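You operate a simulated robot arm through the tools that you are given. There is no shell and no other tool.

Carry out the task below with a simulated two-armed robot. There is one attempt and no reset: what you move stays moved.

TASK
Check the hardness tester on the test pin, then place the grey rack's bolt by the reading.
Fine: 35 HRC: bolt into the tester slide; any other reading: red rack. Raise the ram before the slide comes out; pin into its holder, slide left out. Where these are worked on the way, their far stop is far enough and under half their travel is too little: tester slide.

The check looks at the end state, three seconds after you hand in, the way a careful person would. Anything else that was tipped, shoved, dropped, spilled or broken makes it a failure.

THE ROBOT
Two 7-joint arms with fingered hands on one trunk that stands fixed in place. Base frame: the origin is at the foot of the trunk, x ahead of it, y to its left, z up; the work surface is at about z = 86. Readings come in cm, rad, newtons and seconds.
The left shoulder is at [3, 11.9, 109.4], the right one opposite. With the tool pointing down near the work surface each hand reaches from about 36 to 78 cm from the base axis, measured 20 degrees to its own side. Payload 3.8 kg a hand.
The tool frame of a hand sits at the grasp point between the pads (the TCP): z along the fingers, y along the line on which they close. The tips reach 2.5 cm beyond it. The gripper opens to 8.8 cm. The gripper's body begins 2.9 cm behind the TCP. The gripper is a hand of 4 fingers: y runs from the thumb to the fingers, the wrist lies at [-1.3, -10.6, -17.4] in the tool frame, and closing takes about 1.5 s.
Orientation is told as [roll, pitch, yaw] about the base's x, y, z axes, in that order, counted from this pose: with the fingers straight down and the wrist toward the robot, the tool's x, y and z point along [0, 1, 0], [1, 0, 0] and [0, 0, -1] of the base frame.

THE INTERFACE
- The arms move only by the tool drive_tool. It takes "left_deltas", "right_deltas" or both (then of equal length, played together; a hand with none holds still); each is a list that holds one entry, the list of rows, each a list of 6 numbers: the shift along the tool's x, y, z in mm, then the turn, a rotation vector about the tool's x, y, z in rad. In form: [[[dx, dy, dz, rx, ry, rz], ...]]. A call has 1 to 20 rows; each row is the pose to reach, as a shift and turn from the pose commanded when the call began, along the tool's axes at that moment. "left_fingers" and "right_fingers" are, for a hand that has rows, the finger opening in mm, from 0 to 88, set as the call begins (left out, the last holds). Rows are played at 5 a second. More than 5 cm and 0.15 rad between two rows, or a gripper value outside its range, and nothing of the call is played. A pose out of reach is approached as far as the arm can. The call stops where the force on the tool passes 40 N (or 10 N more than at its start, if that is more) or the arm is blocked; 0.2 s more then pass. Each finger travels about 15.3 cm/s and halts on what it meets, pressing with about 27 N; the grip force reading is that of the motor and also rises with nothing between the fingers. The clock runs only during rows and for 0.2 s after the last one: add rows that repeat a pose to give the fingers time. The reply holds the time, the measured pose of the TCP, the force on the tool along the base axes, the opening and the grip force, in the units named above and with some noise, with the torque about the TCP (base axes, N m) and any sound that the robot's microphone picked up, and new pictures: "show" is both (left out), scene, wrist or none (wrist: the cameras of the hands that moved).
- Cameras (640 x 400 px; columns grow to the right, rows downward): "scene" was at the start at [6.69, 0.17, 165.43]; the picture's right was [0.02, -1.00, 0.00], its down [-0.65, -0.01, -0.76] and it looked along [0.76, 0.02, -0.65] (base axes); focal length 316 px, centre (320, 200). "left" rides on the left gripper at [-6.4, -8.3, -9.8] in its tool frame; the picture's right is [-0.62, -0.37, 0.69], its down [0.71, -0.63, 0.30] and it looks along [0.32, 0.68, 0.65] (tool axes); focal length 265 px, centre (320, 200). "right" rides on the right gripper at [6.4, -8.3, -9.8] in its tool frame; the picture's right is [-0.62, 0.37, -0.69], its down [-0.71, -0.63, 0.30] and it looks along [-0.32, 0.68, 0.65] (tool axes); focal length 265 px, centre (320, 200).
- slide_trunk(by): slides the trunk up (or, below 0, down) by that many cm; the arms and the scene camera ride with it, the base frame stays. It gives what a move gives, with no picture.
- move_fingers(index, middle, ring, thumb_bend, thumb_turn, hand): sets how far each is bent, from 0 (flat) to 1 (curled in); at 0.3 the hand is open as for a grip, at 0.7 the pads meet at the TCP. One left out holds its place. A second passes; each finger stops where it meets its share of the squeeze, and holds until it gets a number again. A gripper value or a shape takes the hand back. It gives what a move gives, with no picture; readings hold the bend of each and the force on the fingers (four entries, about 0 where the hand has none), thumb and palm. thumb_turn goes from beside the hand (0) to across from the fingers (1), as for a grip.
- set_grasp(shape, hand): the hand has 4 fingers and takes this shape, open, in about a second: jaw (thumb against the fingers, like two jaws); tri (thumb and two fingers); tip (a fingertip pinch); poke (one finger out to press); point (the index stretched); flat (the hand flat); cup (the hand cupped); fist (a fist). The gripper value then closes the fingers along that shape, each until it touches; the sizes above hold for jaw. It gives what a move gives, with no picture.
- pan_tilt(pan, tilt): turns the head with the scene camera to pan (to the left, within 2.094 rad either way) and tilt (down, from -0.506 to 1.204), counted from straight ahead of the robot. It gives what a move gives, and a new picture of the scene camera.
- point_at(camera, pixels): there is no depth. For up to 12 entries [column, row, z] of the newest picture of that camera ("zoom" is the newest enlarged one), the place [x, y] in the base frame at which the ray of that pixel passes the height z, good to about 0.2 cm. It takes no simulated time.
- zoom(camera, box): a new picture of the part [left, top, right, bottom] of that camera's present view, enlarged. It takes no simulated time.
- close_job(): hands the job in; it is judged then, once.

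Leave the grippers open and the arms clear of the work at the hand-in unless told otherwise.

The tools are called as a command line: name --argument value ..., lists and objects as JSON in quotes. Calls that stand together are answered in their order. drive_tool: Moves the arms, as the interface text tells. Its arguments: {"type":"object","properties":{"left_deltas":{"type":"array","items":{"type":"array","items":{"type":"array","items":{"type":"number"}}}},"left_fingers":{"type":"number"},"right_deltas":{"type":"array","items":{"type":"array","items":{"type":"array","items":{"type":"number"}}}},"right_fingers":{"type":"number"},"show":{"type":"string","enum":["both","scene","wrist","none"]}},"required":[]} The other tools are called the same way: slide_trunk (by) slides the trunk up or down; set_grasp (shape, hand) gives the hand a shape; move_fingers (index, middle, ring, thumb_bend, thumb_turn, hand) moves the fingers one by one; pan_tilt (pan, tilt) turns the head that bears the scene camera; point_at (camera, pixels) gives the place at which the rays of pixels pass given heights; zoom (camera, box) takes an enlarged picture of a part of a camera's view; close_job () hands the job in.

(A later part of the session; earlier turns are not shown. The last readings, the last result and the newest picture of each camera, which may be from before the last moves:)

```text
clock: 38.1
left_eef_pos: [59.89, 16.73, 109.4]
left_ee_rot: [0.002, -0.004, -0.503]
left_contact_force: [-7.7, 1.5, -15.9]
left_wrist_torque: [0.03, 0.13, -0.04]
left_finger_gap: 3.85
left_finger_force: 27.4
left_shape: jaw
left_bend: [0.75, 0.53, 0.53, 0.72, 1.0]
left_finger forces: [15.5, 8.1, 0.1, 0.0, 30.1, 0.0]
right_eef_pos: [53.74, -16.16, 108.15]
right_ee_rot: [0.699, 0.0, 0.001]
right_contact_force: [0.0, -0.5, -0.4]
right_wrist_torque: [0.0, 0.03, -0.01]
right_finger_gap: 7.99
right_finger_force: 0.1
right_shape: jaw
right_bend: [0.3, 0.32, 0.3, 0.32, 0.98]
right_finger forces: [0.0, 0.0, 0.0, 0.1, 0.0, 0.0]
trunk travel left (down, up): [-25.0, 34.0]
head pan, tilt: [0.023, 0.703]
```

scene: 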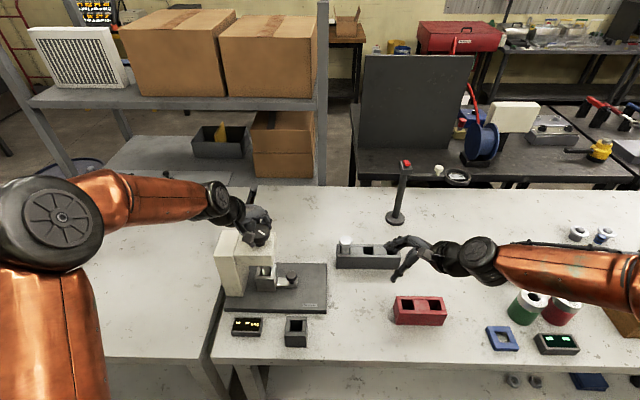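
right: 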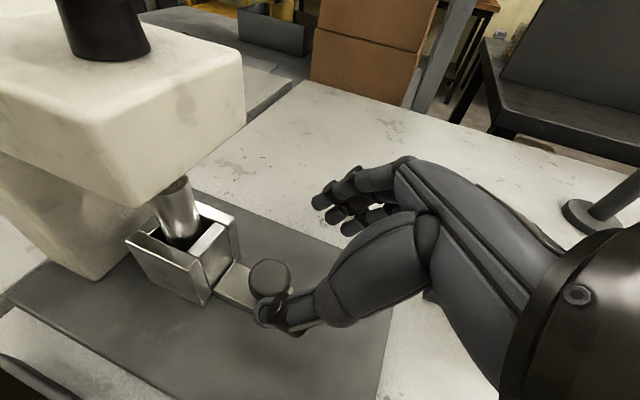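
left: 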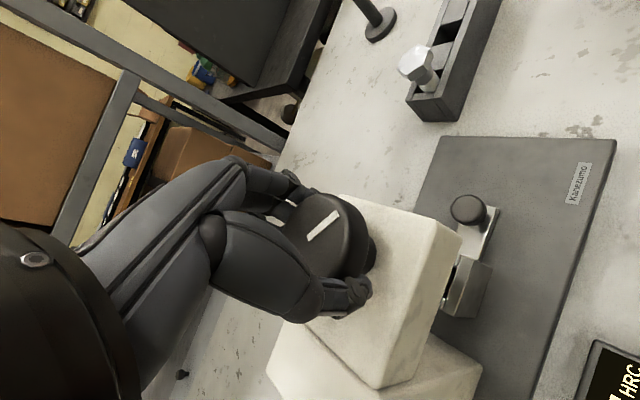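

The grip is good. I'm turning clockwise by 0.6 rad and watching the display.

drive_tool --left_deltas '[[[0, 0, 0, 0, 0, 0.1], [0, 0, 0, 0, 0, 0.2], [0, 0, 0, 0, 0, 0.3], [0, 0, 0, 0, 0, 0.4], [0, 0, 0, 0, 0, 0.5], [0, 0, 0, 0, 0, 0.6]]]'

zoom --camera "scene" --box '[200, 220, 340, 340]'

zoom --camera "right" --box '[60, 110, 180, 210]'

```text
clock: 39.5
left_eef_pos: [60.25, 16.78, 109.49]
left_ee_rot: [0.007, -0.004, -1.103]
left_contact_force: [-4.4, 2.5, -19.0]
left_wrist_torque: [0.18, 0.07, 0.08]
left_finger_gap: 3.82
left_finger_force: 26.6
left_shape: jaw
left_bend: [0.75, 0.54, 0.53, 0.72, 0.98]
left_finger forces: [17.8, 9.6, 0.0, 0.1, 28.2, 0.0]
right_eef_pos: [53.72, -16.1, 108.07]
right_ee_rot: [0.701, 0.0, 0.002]
right_contact_force: [0.0, -0.2, -0.3]
right_wrist_torque: [0.02, 0.01, -0.06]
right_finger_gap: 7.99
right_finger_force: 0.0
right_shape: jaw
right_bend: [0.3, 0.32, 0.3, 0.32, 0.98]
right_finger forces: [0.0, 0.0, 0.0, 0.0, 0.1, 0.1]
trunk travel left (down, up): [-25.0, 34.0]
head pan, tilt: [0.023, 0.703]
```

scene: 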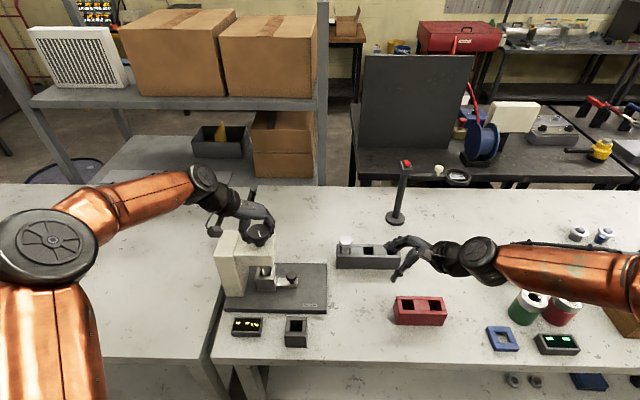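
left: 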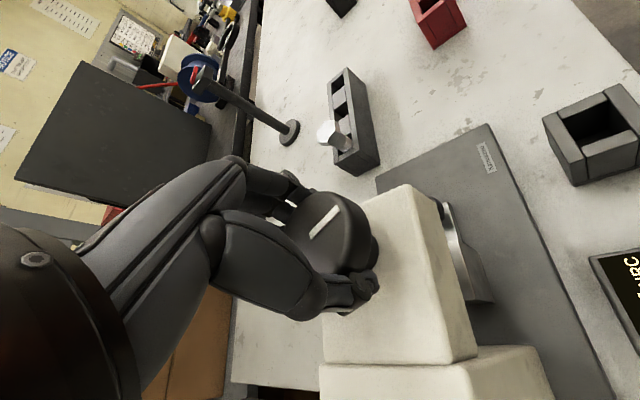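

```text
3.33 times, centred on (270, 280) of scene
```

zoom: 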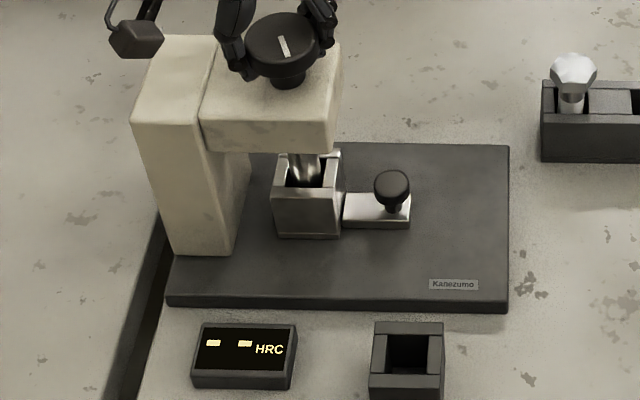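

```text
4.00 times, centred on (120, 160) of right
```

zoom: 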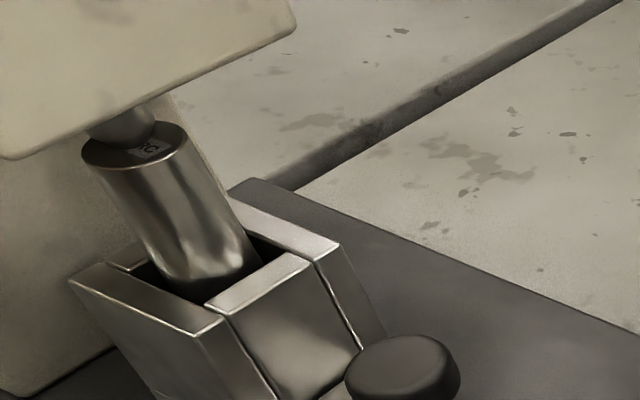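

The ram is lower still, the mark is turning toward the robot, and there's no number yet. I'm turning another 0.6 rad, to yaw -1.7, within reach.

drive_tool --left_deltas '[[[0, 0, 0, 0, 0, 0.1], [0, 0, 0, 0, 0, 0.2], [0, 0, 0, 0, 0, 0.3], [0, 0, 0, 0, 0, 0.4], [0, 0, 0, 0, 0, 0.5], [0, 0, 0, 0, 0, 0.6]]]'

zoom --camera "scene" --box '[200, 220, 340, 340]'

zoom --camera "right" --box '[60, 110, 180, 210]'

```text
clock: 40.9
left_eef_pos: [60.17, 16.6, 109.5]
left_ee_rot: [0.007, -0.001, -1.707]
left_contact_force: [-1.1, 2.1, -22.1]
left_wrist_torque: [0.15, 0.0, 0.16]
left_finger_gap: 3.77
left_finger_force: 26.9
left_shape: jaw
left_bend: [0.75, 0.54, 0.53, 0.72, 0.98]
left_finger forces: [19.0, 10.5, 0.1, 0.0, 28.3, 0.0]
right_eef_pos: [53.83, -16.14, 107.99]
right_ee_rot: [0.7, 0.002, 0.002]
right_contact_force: [-0.1, 0.1, 0.3]
right_wrist_torque: [0.0, 0.0, 0.01]
right_finger_gap: 7.98
right_finger_force: 0.2
right_shape: jaw
right_bend: [0.3, 0.32, 0.3, 0.32, 0.98]
right_finger forces: [0.0, 0.0, 0.1, 0.1, 0.0, 0.1]
trunk travel left (down, up): [-25.0, 34.0]
head pan, tilt: [0.023, 0.703]
```

scene: 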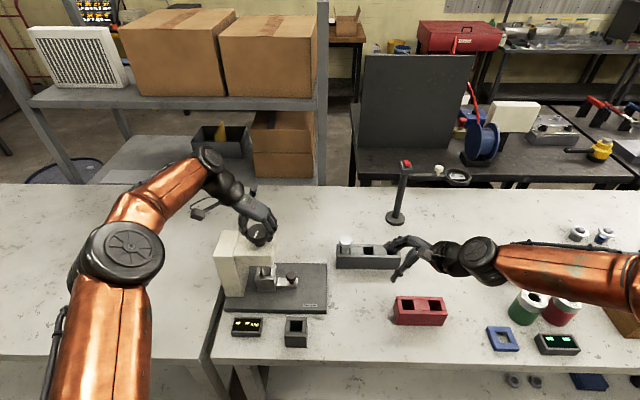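
left: 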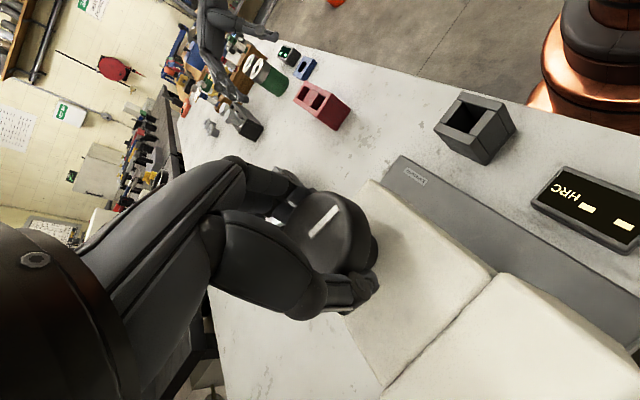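

```text
3.33 times, centred on (270, 280) of scene
```

zoom: 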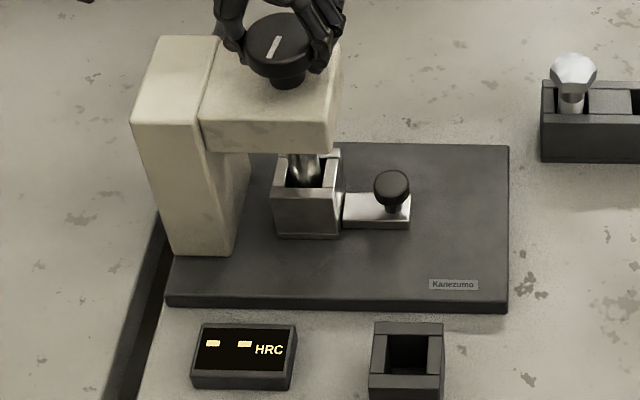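

```text
4.00 times, centred on (120, 160) of right
```

zoom: 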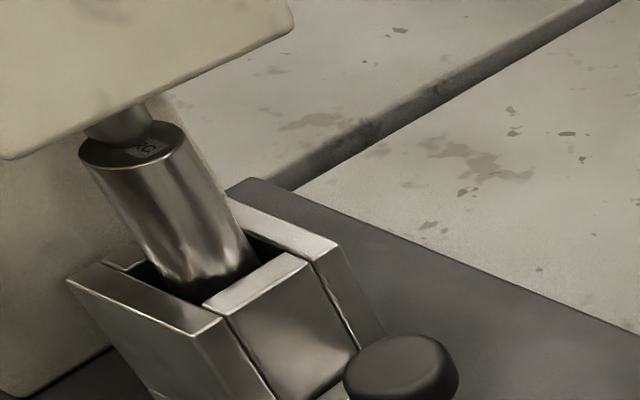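

The knob hasn't slipped: its mark is fixed relative to my hand, about 3.2 rad in total, and torque is rising slightly. I'm releasing, lifting, rotating back to yaw 0 and re-gripping for more turn.

drive_tool --left_deltas '[[[0, 0, 0, 0, 0, 0], [0, 0, 0, 0, 0, 0], [0, 0, 0, 0, 0, 0], [0, 0, -20, 0, 0, 0], [0, 0, -42, 0, 0, 0], [0, 0, -42, 0, 0, -0.14], [0, 0, -42, 0, 0, -0.28], [0, 0, -42, 0, 0, -0.42], [0, 0, -42, 0, 0, -0.56], [0, 0, -42, 0, 0, -0.7], [0, 0, -42, 0, 0, -0.84], [0, 0, -42, 0, 0, -0.98], [0, 0, -42, 0, 0, -1.12], [0, 0, -42, 0, 0, -1.26], [0, 0, -42, 0, 0, -1.4], [0, 0, -42, 0, 0, -1.54], [0, 0, -42, 0, 0, -1.65]]]' --left_fingers 88

zoom --camera "scene" --box '[200, 220, 340, 340]'

```text
clock: 44.5
left_eef_pos: [60.03, 16.52, 113.8]
left_ee_rot: [0.003, -0.01, -0.053]
left_contact_force: [0.3, -0.4, 0.5]
left_wrist_torque: [0.02, 0.01, 0.03]
left_finger_gap: 8.76
left_finger_force: 0.2
left_shape: jaw
left_bend: [0.3, 0.3, 0.3, 0.3, 0.98]
left_finger forces: [0.0, 0.1, 0.0, 0.1, 0.0, 0.1]
right_eef_pos: [53.74, -16.36, 108.18]
right_ee_rot: [0.7, 0.001, 0.0]
right_contact_force: [0.4, 0.1, -0.3]
right_wrist_torque: [-0.01, 0.02, -0.01]
right_finger_gap: 8.0
right_finger_force: 0.0
right_shape: jaw
right_bend: [0.3, 0.32, 0.3, 0.32, 0.98]
right_finger forces: [0.0, 0.1, 0.0, 0.0, 0.0, 0.0]
trunk travel left (down, up): [-25.0, 34.0]
head pan, tilt: [0.023, 0.703]
```

scene: 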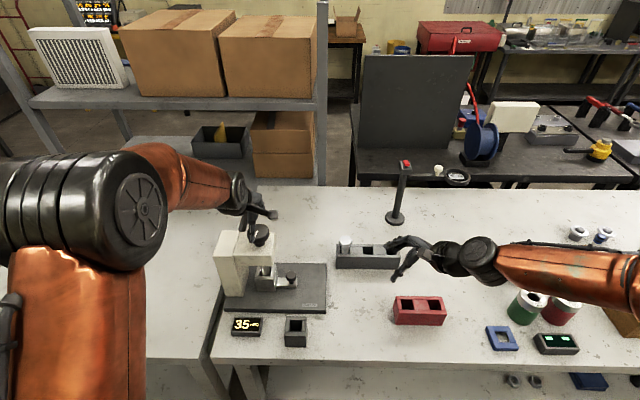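
left: 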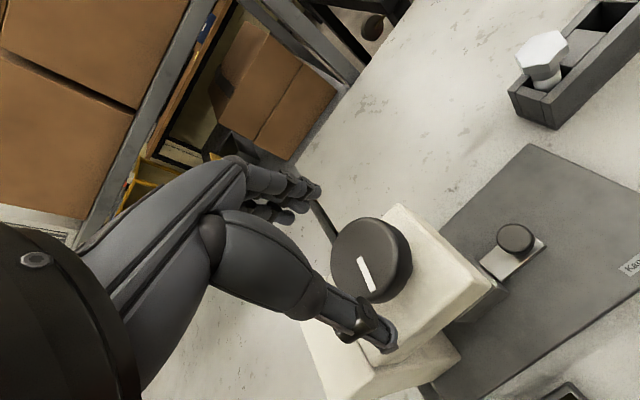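

```text
3.33 times, centred on (270, 280) of scene
```

zoom: 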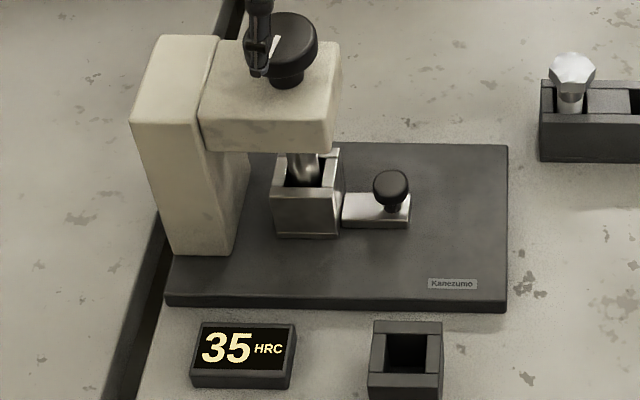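

The display now shows a number. I'm reading it carefully.

zoom --camera "scene" --box '[228, 312, 268, 340]'

```text
14.29 times, centred on (248, 326) of scene
```

zoom: 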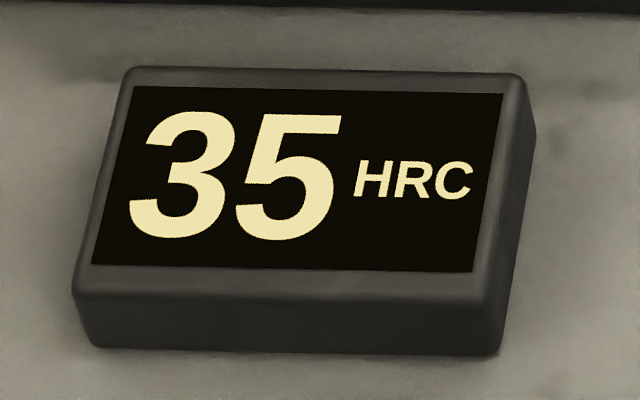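

It reads 35 HRC, matching the pin, so the tester is fine and the bolt goes into the tester slide. First the ram has to come up. I'm rotating the hand to yaw -1.65 above the knob and then descending to grip.

drive_tool --left_deltas '[[[0, 0, 0, 0, 0, 0.14], [0, 0, 0, 0, 0, 0.28], [0, 0, 0, 0, 0, 0.42], [0, 0, 0, 0, 0, 0.56], [0, 0, 0, 0, 0, 0.7], [0, 0, 0, 0, 0, 0.84], [0, 0, 0, 0, 0, 0.98], [0, 0, 0, 0, 0, 1.12], [0, 0, 0, 0, 0, 1.26], [0, 0, 0, 0, 0, 1.4], [0, 0, 0, 0, 0, 1.5], [0, 0, 0, 0, 0, 1.6], [0, 0, 20, 0, 0, 1.6], [0, 0, 42, 0, 0, 1.6], [0, 0, 42, 0, 0, 1.6]]]' --left_fingers 88

zoom --camera "scene" --box '[200, 220, 340, 340]'

```text
clock: 47.7
left_eef_pos: [60.05, 16.61, 109.47]
left_ee_rot: [0.01, 0.0, -1.655]
left_contact_force: [-0.3, -0.6, 0.3]
left_wrist_torque: [-0.02, 0.01, -0.02]
left_finger_gap: 8.76
left_finger_force: 0.1
left_shape: jaw
left_bend: [0.3, 0.3, 0.3, 0.3, 0.98]
left_finger forces: [0.1, 0.0, 0.0, 0.0, 0.1, 0.1]
right_eef_pos: [53.7, -16.24, 108.2]
right_ee_rot: [0.7, 0.001, 0.0]
right_contact_force: [0.6, 0.5, -1.0]
right_wrist_torque: [0.02, -0.01, 0.01]
right_finger_gap: 7.99
right_finger_force: 0.0
right_shape: jaw
right_bend: [0.3, 0.32, 0.3, 0.32, 0.98]
right_finger forces: [0.1, 0.1, 0.0, 0.0, 0.1, 0.1]
trunk travel left (down, up): [-25.0, 34.0]
head pan, tilt: [0.023, 0.703]
```

scene: 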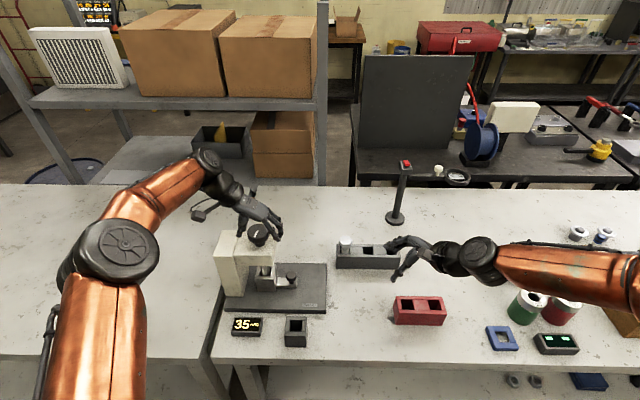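
left: 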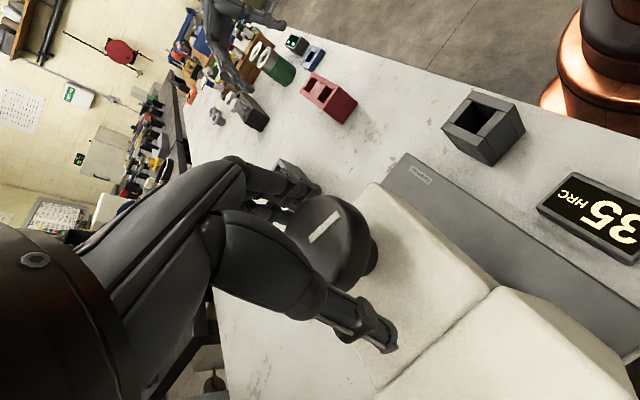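

```text
3.33 times, centred on (270, 280) of scene
```

zoom: 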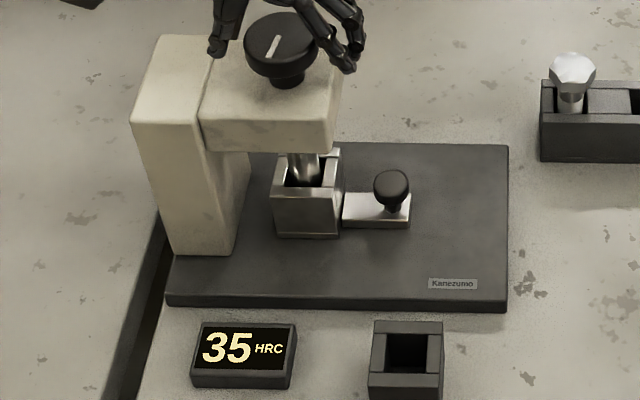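

I'm gripping the knob (6 rows to close), then turning counter-clockwise 1.5 rad in steps.

drive_tool --left_deltas '[[[0, 0, 0, 0, 0, 0], [0, 0, 0, 0, 0, 0], [0, 0, 0, 0, 0, 0], [0, 0, 0, 0, 0, 0], [0, 0, 0, 0, 0, 0], [0, 0, 0, 0, 0, 0], [0, 0, 0, 0, 0, -0.12], [0, 0, 0, 0, 0, -0.24], [0, 0, 0, 0, 0, -0.36], [0, 0, 0, 0, 0, -0.48], [0, 0, 0, 0, 0, -0.6], [0, 0, 0, 0, 0, -0.72], [0, 0, 0, 0, 0, -0.84], [0, 0, 0, 0, 0, -0.96], [0, 0, 0, 0, 0, -1.08], [0, 0, 0, 0, 0, -1.2], [0, 0, 0, 0, 0, -1.32], [0, 0, 0, 0, 0, -1.44], [0, 0, 0, 0, 0, -1.56], [0, 0, 0, 0, 0, -1.65]]]' --left_fingers 35

zoom --camera "scene" --box '[200, 220, 340, 340]'

zoom --camera "right" --box '[60, 110, 180, 210]'

```text
clock: 51.9
left_eef_pos: [59.91, 16.54, 109.45]
left_ee_rot: [-0.002, -0.001, -0.004]
left_contact_force: [-11.1, 0.0, -21.7]
left_wrist_torque: [-0.05, 0.2, -0.1]
left_finger_gap: 3.75
left_finger_force: 27.2
left_shape: jaw
left_bend: [0.75, 0.54, 0.53, 0.71, 1.0]
left_finger forces: [17.1, 8.9, 0.1, 0.1, 33.8, 0.1]
right_eef_pos: [53.72, -16.25, 108.04]
right_ee_rot: [0.7, 0.0, 0.002]
right_contact_force: [0.3, -0.4, -0.3]
right_wrist_torque: [-0.01, 0.01, 0.0]
right_finger_gap: 8.0
right_finger_force: 0.0
right_shape: jaw
right_bend: [0.3, 0.32, 0.3, 0.32, 0.98]
right_finger forces: [0.0, 0.1, 0.1, 0.0, 0.1, 0.0]
trunk travel left (down, up): [-25.0, 34.0]
head pan, tilt: [0.023, 0.703]
```

scene: 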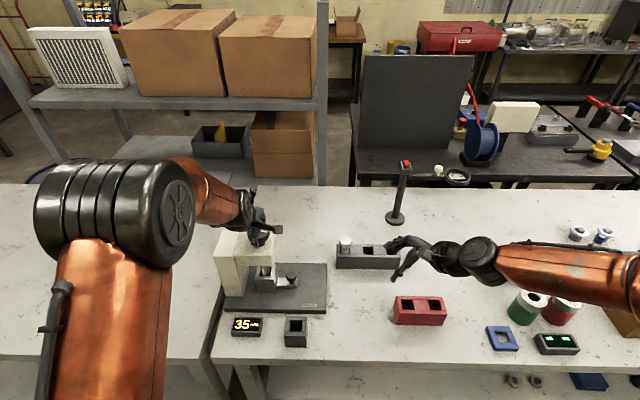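
left: 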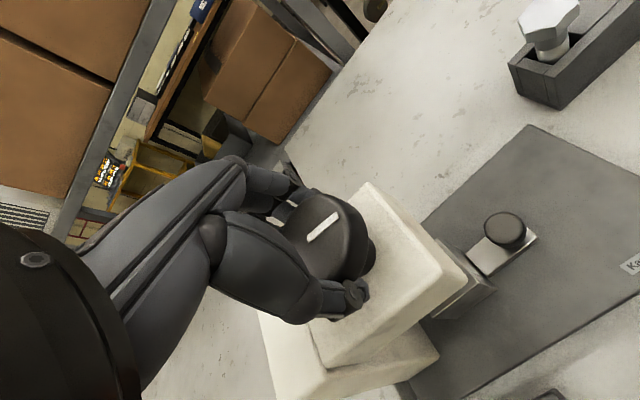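

```text
3.33 times, centred on (270, 280) of scene
```

zoom: 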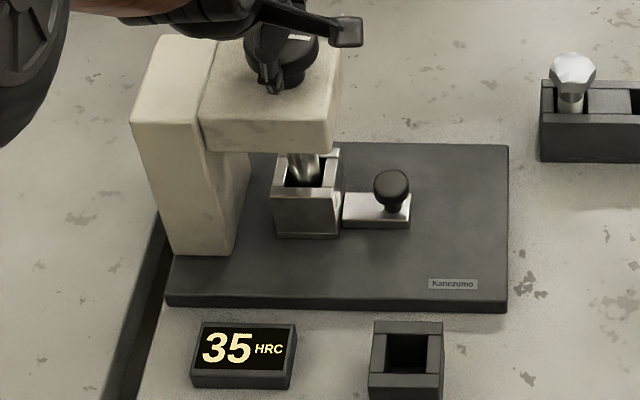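

```text
4.00 times, centred on (120, 160) of right
```

zoom: 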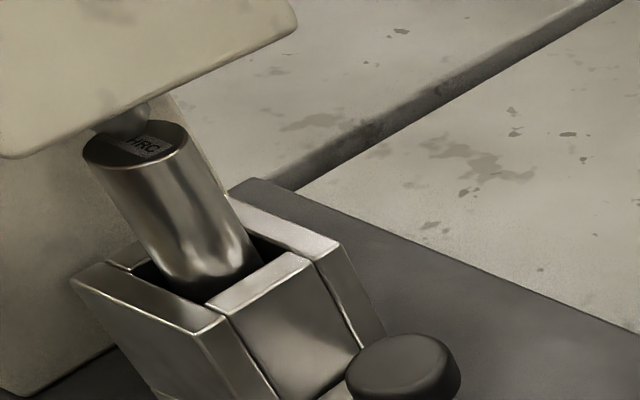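

The ram is rising, with the mark now pointing right, about half way back. I'm releasing, lifting, rotating to yaw -1.65, descending, gripping and turning back again.

drive_tool --left_deltas '[[[0, 0, 0, 0, 0, 0], [0, 0, 0, 0, 0, 0], [0, 0, 0, 0, 0, 0], [0, 0, -20, 0, 0, 0], [0, 0, -42, 0, 0, 0], [0, 0, -42, 0, 0, 0.14], [0, 0, -42, 0, 0, 0.28], [0, 0, -42, 0, 0, 0.42], [0, 0, -42, 0, 0, 0.56], [0, 0, -42, 0, 0, 0.7], [0, 0, -42, 0, 0, 0.84], [0, 0, -42, 0, 0, 0.98], [0, 0, -42, 0, 0, 1.12], [0, 0, -42, 0, 0, 1.26], [0, 0, -42, 0, 0, 1.4], [0, 0, -42, 0, 0, 1.52], [0, 0, -42, 0, 0, 1.65], [0, 0, -20, 0, 0, 1.65], [0, 0, 0, 0, 0, 1.65], [0, 0, 0, 0, 0, 1.65]]]' --left_fingers 88 --show "scene"

zoom --camera "scene" --box '[200, 220, 340, 340]'

```text
clock: 56.1
left_eef_pos: [60.09, 16.66, 109.61]
left_ee_rot: [0.009, 0.001, -1.654]
left_contact_force: [0.5, 1.0, -0.3]
left_wrist_torque: [0.02, 0.01, 0.0]
left_finger_gap: 8.75
left_finger_force: 0.0
left_shape: jaw
left_bend: [0.3, 0.3, 0.3, 0.3, 0.98]
left_finger forces: [0.0, 0.0, 0.0, 0.1, 0.0, 0.1]
right_eef_pos: [53.66, -16.35, 108.15]
right_ee_rot: [0.702, -0.001, 0.0]
right_contact_force: [-0.2, -0.6, 0.4]
right_wrist_torque: [0.0, 0.0, -0.03]
right_finger_gap: 7.98
right_finger_force: 0.1
right_shape: jaw
right_bend: [0.3, 0.32, 0.3, 0.32, 0.98]
right_finger forces: [0.0, 0.0, 0.0, 0.0, 0.0, 0.0]
trunk travel left (down, up): [-25.0, 34.0]
head pan, tilt: [0.023, 0.703]
```

scene: 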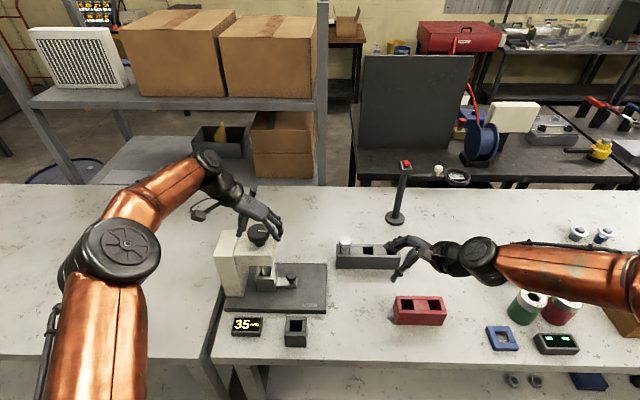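

```text
3.33 times, centred on (270, 280) of scene
```

zoom: 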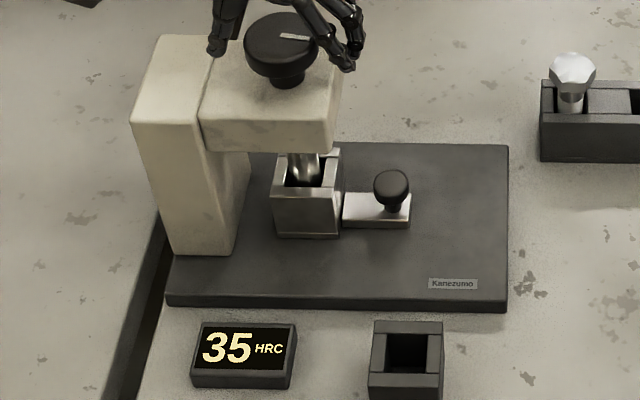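

The mark points right, so about 1.57 rad remains. I'm gripping and turning counter-clockwise 1.55 rad.

drive_tool --left_deltas '[[[0, 0, 0, 0, 0, 0], [0, 0, 0, 0, 0, 0], [0, 0, 0, 0, 0, 0], [0, 0, 0, 0, 0, 0], [0, 0, 0, 0, 0, 0], [0, 0, 0, 0, 0, 0], [0, 0, 0, 0, 0, -0.12], [0, 0, 0, 0, 0, -0.24], [0, 0, 0, 0, 0, -0.36], [0, 0, 0, 0, 0, -0.48], [0, 0, 0, 0, 0, -0.6], [0, 0, 0, 0, 0, -0.72], [0, 0, 0, 0, 0, -0.84], [0, 0, 0, 0, 0, -0.96], [0, 0, 0, 0, 0, -1.08], [0, 0, 0, 0, 0, -1.2], [0, 0, 0, 0, 0, -1.32], [0, 0, 0, 0, 0, -1.44], [0, 0, 0, 0, 0, -1.55]]]' --left_fingers 35

zoom --camera "scene" --box '[200, 220, 340, 340]'

zoom --camera "right" --box '[60, 110, 180, 210]'

```text
clock: 60.1
left_eef_pos: [59.87, 16.57, 109.49]
left_ee_rot: [-0.003, -0.003, -0.104]
left_contact_force: [-11.0, 0.3, -20.7]
left_wrist_torque: [-0.07, 0.21, -0.07]
left_finger_gap: 3.75
left_finger_force: 27.4
left_shape: jaw
left_bend: [0.75, 0.54, 0.53, 0.71, 1.0]
left_finger forces: [16.3, 9.4, 0.1, 0.0, 33.1, 0.0]
right_eef_pos: [53.73, -16.2, 108.03]
right_ee_rot: [0.699, 0.001, 0.001]
right_contact_force: [0.2, -0.3, -0.1]
right_wrist_torque: [0.01, -0.01, 0.0]
right_finger_gap: 7.96
right_finger_force: 0.0
right_shape: jaw
right_bend: [0.3, 0.32, 0.3, 0.32, 0.98]
right_finger forces: [0.1, 0.1, 0.0, 0.0, 0.1, 0.0]
trunk travel left (down, up): [-25.0, 34.0]
head pan, tilt: [0.023, 0.703]
```

scene: 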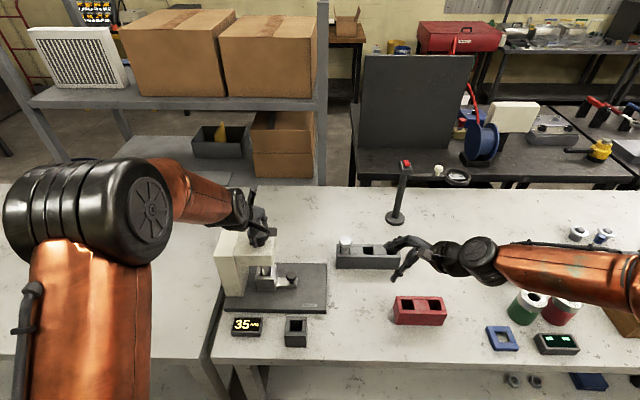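
left: 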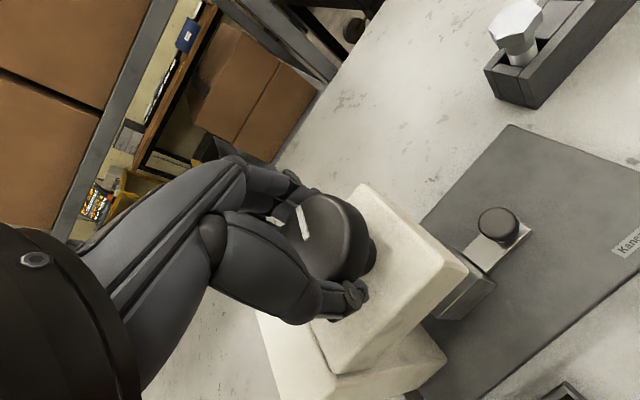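

```text
3.33 times, centred on (270, 280) of scene
```

zoom: 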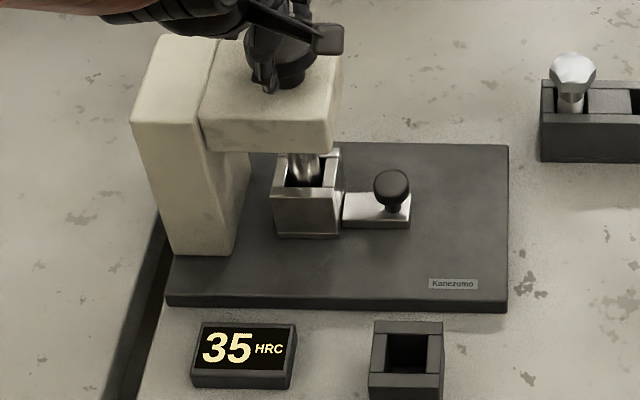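

```text
4.00 times, centred on (120, 160) of right
```

zoom: 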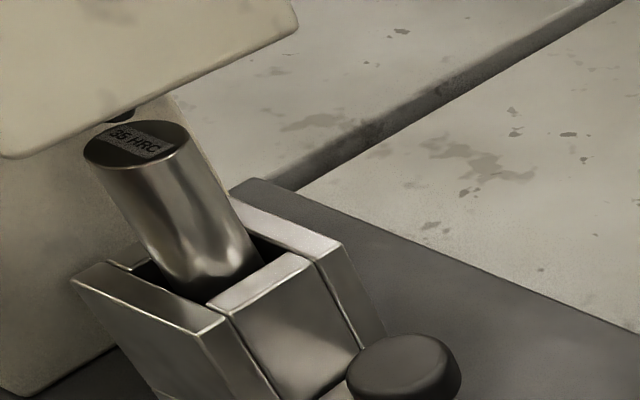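

The ram tip is up and clear of the pin. I'm giving a last small 0.12 rad turn toward the initial mark position, then opening and lifting off.

drive_tool --left_deltas '[[[0, 0, 0, 0, 0, -0.06], [0, 0, 0, 0, 0, -0.12]]]' --show "none"

drive_tool --left_deltas '[[[0, 0, 0, 0, 0, 0], [0, 0, 0, 0, 0, 0], [0, 0, 0, 0, 0, 0], [0, 0, -20, 0, 0, 0], [0, 0, -45, 0, 0, 0], [0, 0, -90, 0, 0, 0], [20, 0, -130, 0, 0, 0], [40, -5, -170, 0, 0, 0], [65, -15, -210, 0, 0, 0], [110, -25, -210, 0, 0, 0], [150, -40, -210, 0, 0, 0]]]' --left_fingers 88

zoom --camera "scene" --box '[200, 220, 340, 340]'

zoom --camera "right" --box '[0, 80, 320, 320]'

```text
clock: 60.7
left_eef_pos: [60.01, 16.55, 109.48]
left_ee_rot: [-0.002, -0.004, 0.017]
left_contact_force: [-11.2, -0.1, -19.9]
left_wrist_torque: [-0.08, 0.21, -0.09]
left_finger_gap: 3.75
left_finger_force: 27.4
left_shape: jaw
left_bend: [0.75, 0.54, 0.53, 0.71, 1.0]
left_finger forces: [16.6, 9.3, 0.1, 0.0, 32.8, 0.0]
right_eef_pos: [53.77, -16.32, 108.09]
right_ee_rot: [0.702, 0.0, 0.003]
right_contact_force: [-0.4, 1.4, -0.7]
right_wrist_torque: [0.0, -0.01, 0.03]
right_finger_gap: 7.98
right_finger_force: 0.1
right_shape: jaw
right_bend: [0.3, 0.32, 0.3, 0.32, 0.98]
right_finger forces: [0.0, 0.1, 0.0, 0.1, 0.0, 0.1]
trunk travel left (down, up): [-25.0, 34.0]
head pan, tilt: [0.023, 0.703]
```

```text
clock: 63.1
left_eef_pos: [55.63, 31.59, 130.68]
left_ee_rot: [-0.001, -0.011, 0.016]
left_contact_force: [-1.1, 0.0, -0.7]
left_wrist_torque: [-0.01, -0.05, -0.02]
left_finger_gap: 8.79
left_finger_force: 0.1
left_shape: jaw
left_bend: [0.3, 0.3, 0.3, 0.3, 0.98]
left_finger forces: [0.0, 0.0, 0.0, 0.1, 0.1, 0.0]
right_eef_pos: [53.62, -16.31, 108.19]
right_ee_rot: [0.7, 0.001, -0.002]
right_contact_force: [0.0, -0.6, 1.3]
right_wrist_torque: [-0.04, 0.01, -0.05]
right_finger_gap: 8.0
right_finger_force: 0.0
right_shape: jaw
right_bend: [0.3, 0.32, 0.3, 0.32, 0.98]
right_finger forces: [0.0, 0.0, 0.0, 0.1, 0.0, 0.0]
trunk travel left (down, up): [-25.0, 34.0]
head pan, tilt: [0.023, 0.703]
```

scene: 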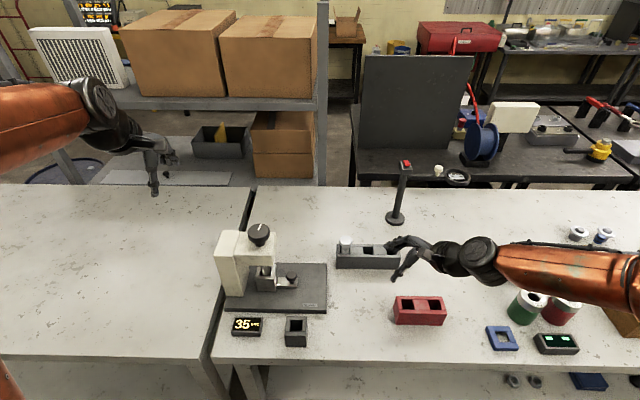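
left: 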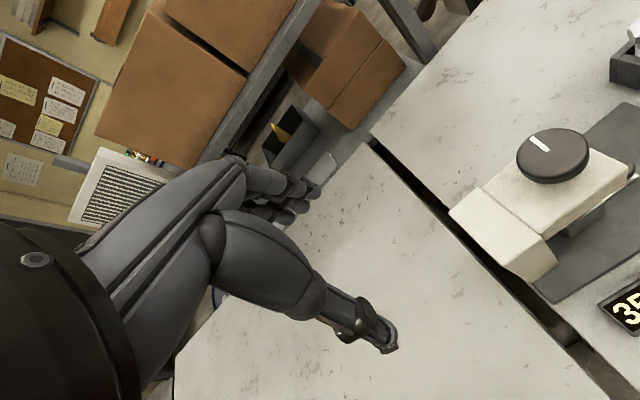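

```text
3.33 times, centred on (270, 280) of scene
```

zoom: 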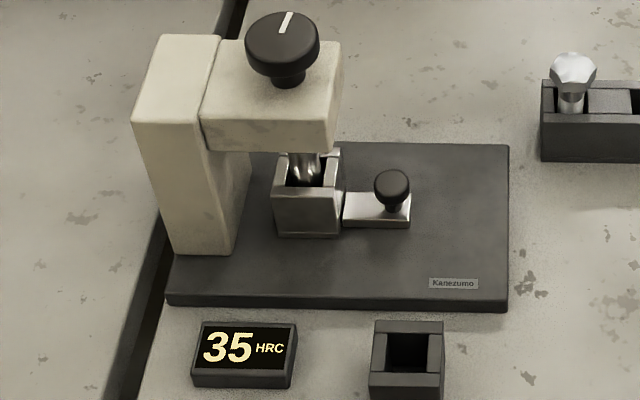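

```text
1.67 times, centred on (160, 200) of right
```

zoom: 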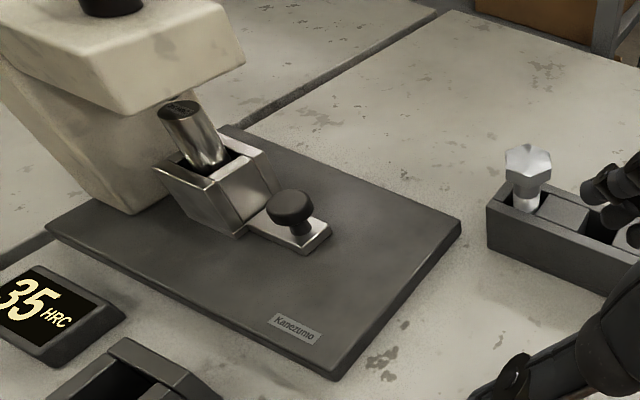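

The ram is up, but the mark is still about 0.25 rad short of its starting direction. For full certainty I'm taking one more small bite. I'm going back over the knob at yaw -0.5, descending and gripping.

drive_tool --left_deltas '[[[-38, 10, 0, 0, 0, 0.13], [-76, 20, 30, 0, 0, 0.26], [-114, 30, 75, 0, 0, 0.39], [-151.7, 41.3, 127, 0, 0, 0.52], [-151.7, 41.3, 150, 0, 0, 0.52], [-151.7, 41.3, 180, 0, 0, 0.52], [-151.7, 41.3, 211, 0, 0, 0.52], [-151.7, 41.3, 211, 0, 0, 0.52]]]' --left_fingers 88 --show "wrist"

drive_tool --left_deltas '[[[0, 0, 0, 0, 0, 0], [0, 0, 0, 0, 0, 0], [0, 0, 0, 0, 0, 0], [0, 0, 0, 0, 0, 0], [0, 0, 0, 0, 0, 0], [0, 0, 0, 0, 0, 0], [0, 0, 0, 0, 0, -0.07], [0, 0, 0, 0, 0, -0.14], [0, 0, 0, 0, 0, -0.21], [0, 0, 0, 0, 0, -0.28]]]' --left_fingers 35

zoom --camera "scene" --box '[220, 215, 300, 265]'

```text
refused: row 3 steps farther than a row can; nothing moved
```

```text
clock: 65.3
left_eef_pos: [55.71, 31.54, 130.53]
left_ee_rot: [-0.004, -0.008, 0.299]
left_contact_force: [0.2, 0.3, 0.7]
left_wrist_torque: [0.02, -0.04, -0.04]
left_finger_gap: 3.57
left_finger_force: 0.0
left_shape: jaw
left_bend: [0.74, 0.49, 0.46, 0.72, 1.0]
left_finger forces: [0.0, 0.0, 0.1, 0.0, 0.1, 0.1]
right_eef_pos: [53.68, -16.39, 108.07]
right_ee_rot: [0.699, 0.001, 0.0]
right_contact_force: [0.4, -0.2, 0.0]
right_wrist_torque: [0.02, -0.02, 0.01]
right_finger_gap: 7.97
right_finger_force: 0.1
right_shape: jaw
right_bend: [0.3, 0.32, 0.3, 0.32, 0.98]
right_finger forces: [0.0, 0.0, 0.0, 0.0, 0.1, 0.0]
trunk travel left (down, up): [-25.0, 34.0]
head pan, tilt: [0.023, 0.703]
```

scene: 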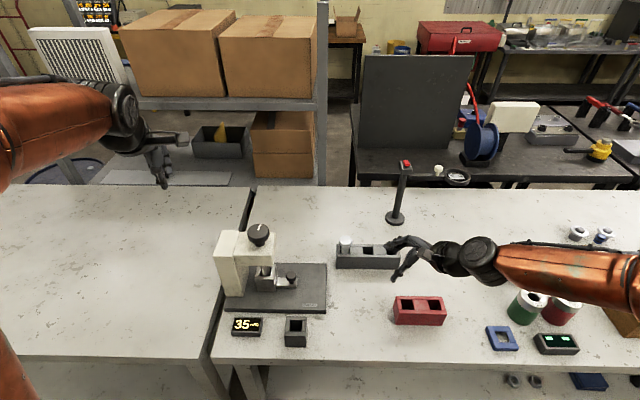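
left: 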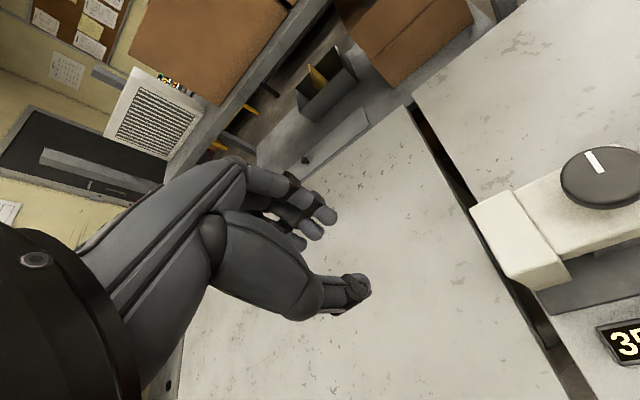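

```text
8.00 times, centred on (260, 240) of scene
```

zoom: 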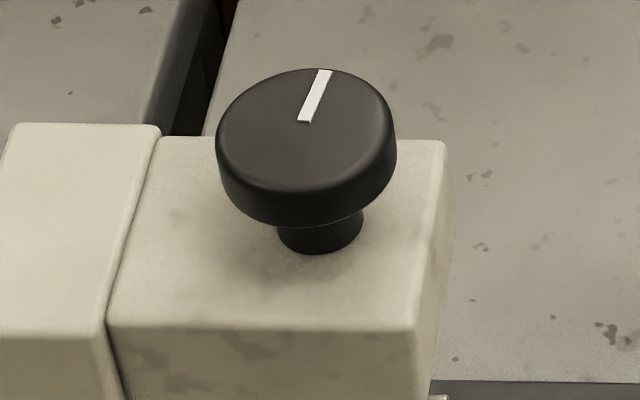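

The first of those calls was refused because the step was too big, so the second only turned the open air; nothing was touched. I'm redoing the approach with smaller steps and an open hand.

drive_tool --left_deltas '[[[-22, 0, 0, 0, 0, 0.114], [-45, 0, 10, 0, 0, 0.228], [-67, -1, 30, 0, 0, 0.342], [-90, -1.5, 55, 0, 0, 0.456], [-112, -2, 80, 0, 0, 0.57], [-135, -2.5, 105, 0, 0, 0.684], [-157.2, -2.5, 127, 0, 0, 0.8], [-157.2, -2.5, 150, 0, 0, 0.8], [-157.2, -2.5, 180, 0, 0, 0.8], [-157.2, -2.5, 211, 0, 0, 0.8], [-157.2, -2.5, 211, 0, 0, 0.8]]]' --left_fingers 88

```text
clock: 67.7
left_eef_pos: [60.12, 16.31, 109.51]
left_ee_rot: [0.005, -0.009, -0.504]
left_contact_force: [-0.1, 0.6, 0.7]
left_wrist_torque: [0.02, 0.01, -0.01]
left_finger_gap: 8.8
left_finger_force: 0.1
left_shape: jaw
left_bend: [0.3, 0.3, 0.3, 0.3, 0.98]
left_finger forces: [0.0, 0.0, 0.0, 0.1, 0.1, 0.0]
right_eef_pos: [53.71, -16.28, 108.08]
right_ee_rot: [0.7, 0.0, -0.001]
right_contact_force: [-0.8, 0.3, -0.4]
right_wrist_torque: [0.02, 0.02, -0.02]
right_finger_gap: 7.99
right_finger_force: 0.0
right_shape: jaw
right_bend: [0.3, 0.32, 0.3, 0.32, 0.98]
right_finger forces: [0.1, 0.0, 0.1, 0.1, 0.0, 0.0]
trunk travel left (down, up): [-25.0, 34.0]
head pan, tilt: [0.023, 0.703]
```

scene: 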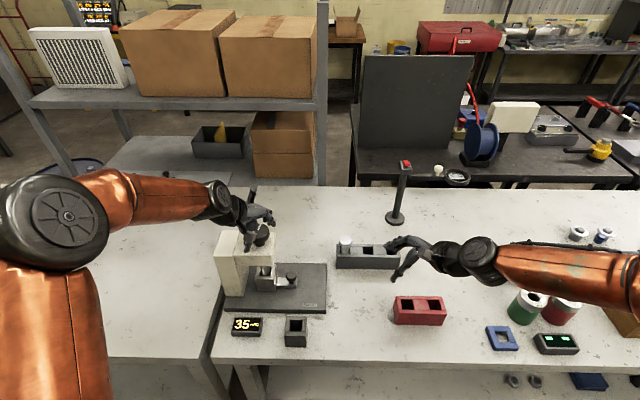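
left: 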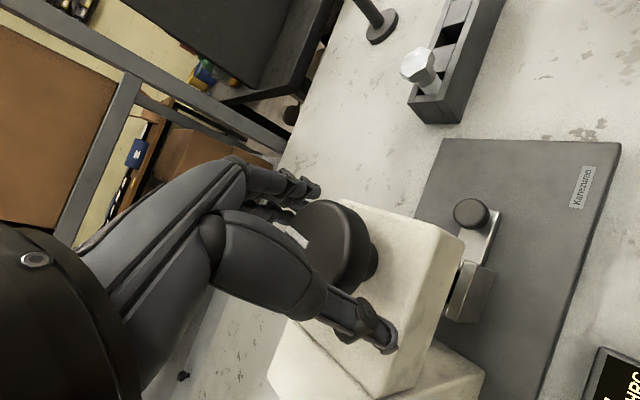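

I'm in position around the knob: gripping, then turning counter-clockwise 0.28 rad.

drive_tool --left_deltas '[[[0, 0, 0, 0, 0, 0], [0, 0, 0, 0, 0, 0], [0, 0, 0, 0, 0, 0], [0, 0, 0, 0, 0, 0], [0, 0, 0, 0, 0, 0], [0, 0, 0, 0, 0, 0], [0, 0, 0, 0, 0, -0.07], [0, 0, 0, 0, 0, -0.14], [0, 0, 0, 0, 0, -0.21], [0, 0, 0, 0, 0, -0.28]]]' --left_fingers 35 --show "wrist"

zoom --camera "scene" --box '[220, 205, 300, 265]'

```text
clock: 69.9
left_eef_pos: [60.12, 16.24, 109.37]
left_ee_rot: [0.0, -0.005, -0.225]
left_contact_force: [-8.1, -1.3, -20.4]
left_wrist_torque: [-0.13, -0.01, -0.39]
left_finger_gap: 3.68
left_finger_force: 27.2
left_shape: jaw
left_bend: [0.75, 0.57, 0.59, 0.68, 1.0]
left_finger forces: [16.2, 7.5, 2.5, 0.1, 35.3, 0.1]
right_eef_pos: [53.8, -16.4, 108.08]
right_ee_rot: [0.699, -0.001, -0.001]
right_contact_force: [0.0, 0.1, 0.2]
right_wrist_torque: [-0.01, -0.01, 0.0]
right_finger_gap: 8.0
right_finger_force: 0.0
right_shape: jaw
right_bend: [0.3, 0.32, 0.3, 0.32, 0.98]
right_finger forces: [0.0, 0.0, 0.0, 0.0, 0.0, 0.0]
trunk travel left (down, up): [-25.0, 34.0]
head pan, tilt: [0.023, 0.703]
```

left: 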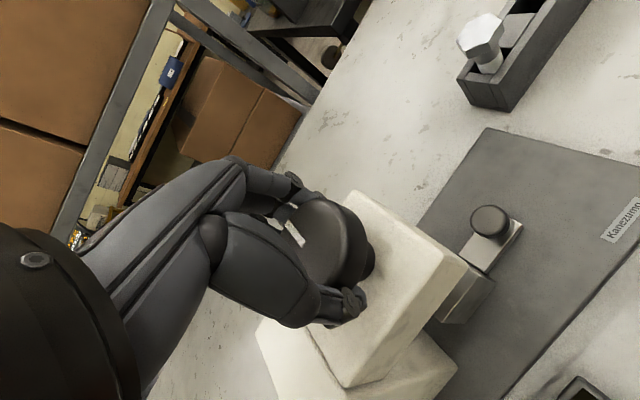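

```text
6.67 times, centred on (260, 235) of scene
```

zoom: 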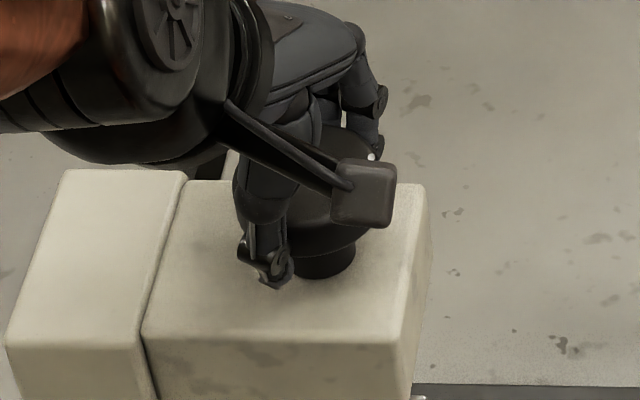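

Torque rose to 0.39 N m, so the knob is at its upper stop and the ram is fully raised. I'm releasing, lifting off and parking the left hand up and left.

drive_tool --left_deltas '[[[0, 0, 0, 0, 0, 0], [0, 0, 0, 0, 0, 0], [0, 0, 0, 0, 0, 0], [0, 0, -20, 0, 0, 0], [0, 0, -45, 0, 0, 0], [0, 0, -90, 0, 0, -0.05], [20, 0, -130, 0, 0, -0.1], [40, -5, -170, 0, 0, -0.15], [65, -15, -210, 0, 0, -0.2], [110, -25, -210, 0, 0, -0.2], [150, -30, -210, 0, 0, -0.2]]]' --left_fingers 88 --show "scene"

zoom --camera "scene" --box '[200, 220, 340, 340]'

zoom --camera "right" --box '[60, 110, 180, 210]'

```text
clock: 72.3
left_eef_pos: [60.28, 31.82, 130.44]
left_ee_rot: [-0.001, -0.008, -0.026]
left_contact_force: [0.1, 0.3, -0.5]
left_wrist_torque: [0.0, -0.03, -0.03]
left_finger_gap: 8.8
left_finger_force: 0.0
left_shape: jaw
left_bend: [0.3, 0.3, 0.3, 0.3, 0.98]
left_finger forces: [0.0, 0.1, 0.1, 0.0, 0.0, 0.0]
right_eef_pos: [53.7, -16.11, 108.09]
right_ee_rot: [0.7, 0.0, -0.001]
right_contact_force: [0.8, -0.8, -0.3]
right_wrist_torque: [0.03, -0.01, -0.01]
right_finger_gap: 7.97
right_finger_force: 0.1
right_shape: jaw
right_bend: [0.3, 0.32, 0.3, 0.32, 0.98]
right_finger forces: [0.1, 0.0, 0.0, 0.1, 0.1, 0.0]
trunk travel left (down, up): [-25.0, 34.0]
head pan, tilt: [0.023, 0.703]
```

scene: 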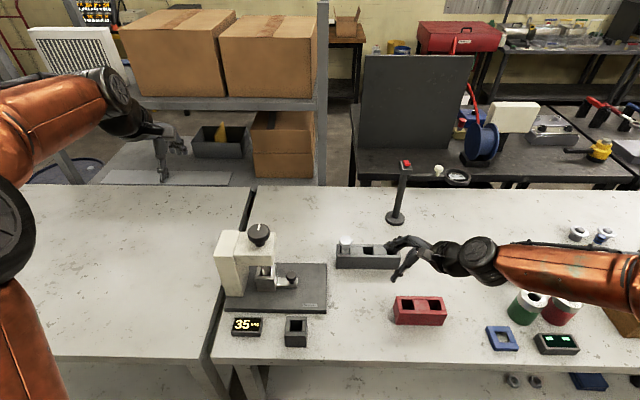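

```text
3.33 times, centred on (270, 280) of scene
```

zoom: 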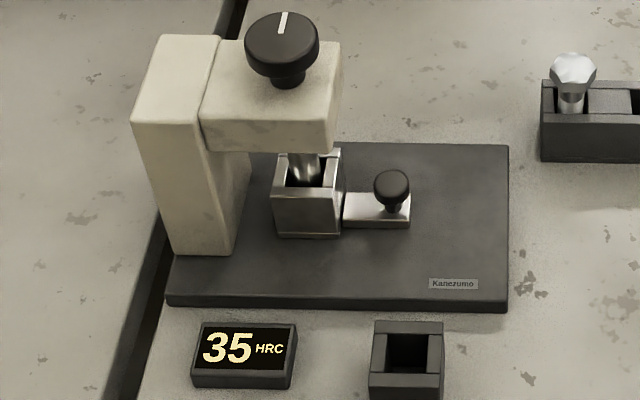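

```text
4.00 times, centred on (120, 160) of right
```

zoom: 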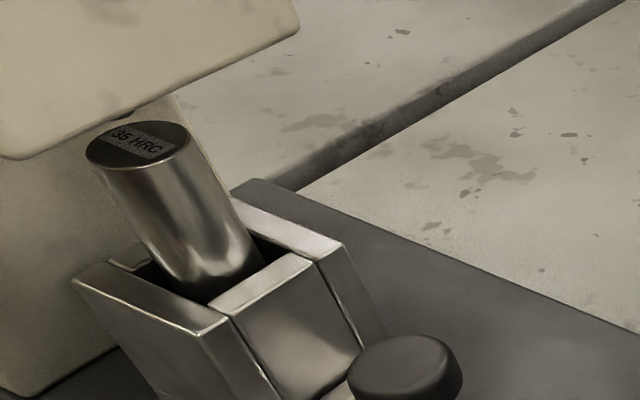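

The mark points straight away again and the ram is retracted. Next I pull the slide out, so I'm locating its knob (scene about (290.5,277)).

zoom --camera "scene" --box '[260, 255, 320, 300]'

zoom --camera "right" --box '[100, 160, 200, 240]'

```text
8.89 times, centred on (290, 278) of scene
```

zoom: 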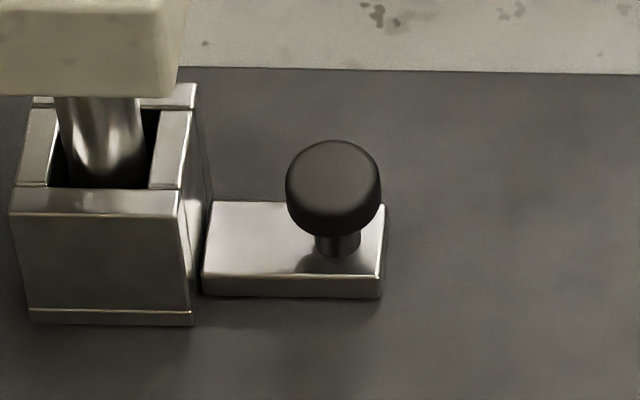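

```text
5.00 times, centred on (150, 200) of right
```

zoom: 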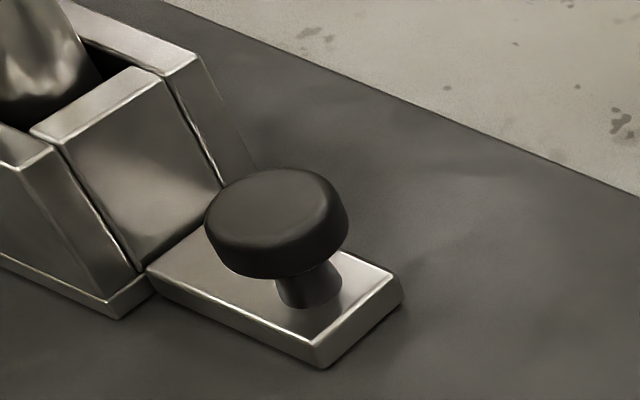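

point_at --camera "scene" --pixels '[[291.5, 274.9, 92], [291.5, 274.9, 93]]'

point_at --camera "right" --pixels '[[141.4, 202.6, 92], [141.4, 202.6, 93]]'

```text
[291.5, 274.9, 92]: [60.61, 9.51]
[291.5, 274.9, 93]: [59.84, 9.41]
```

```text
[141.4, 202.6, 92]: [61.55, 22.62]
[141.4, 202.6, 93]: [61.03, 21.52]
```

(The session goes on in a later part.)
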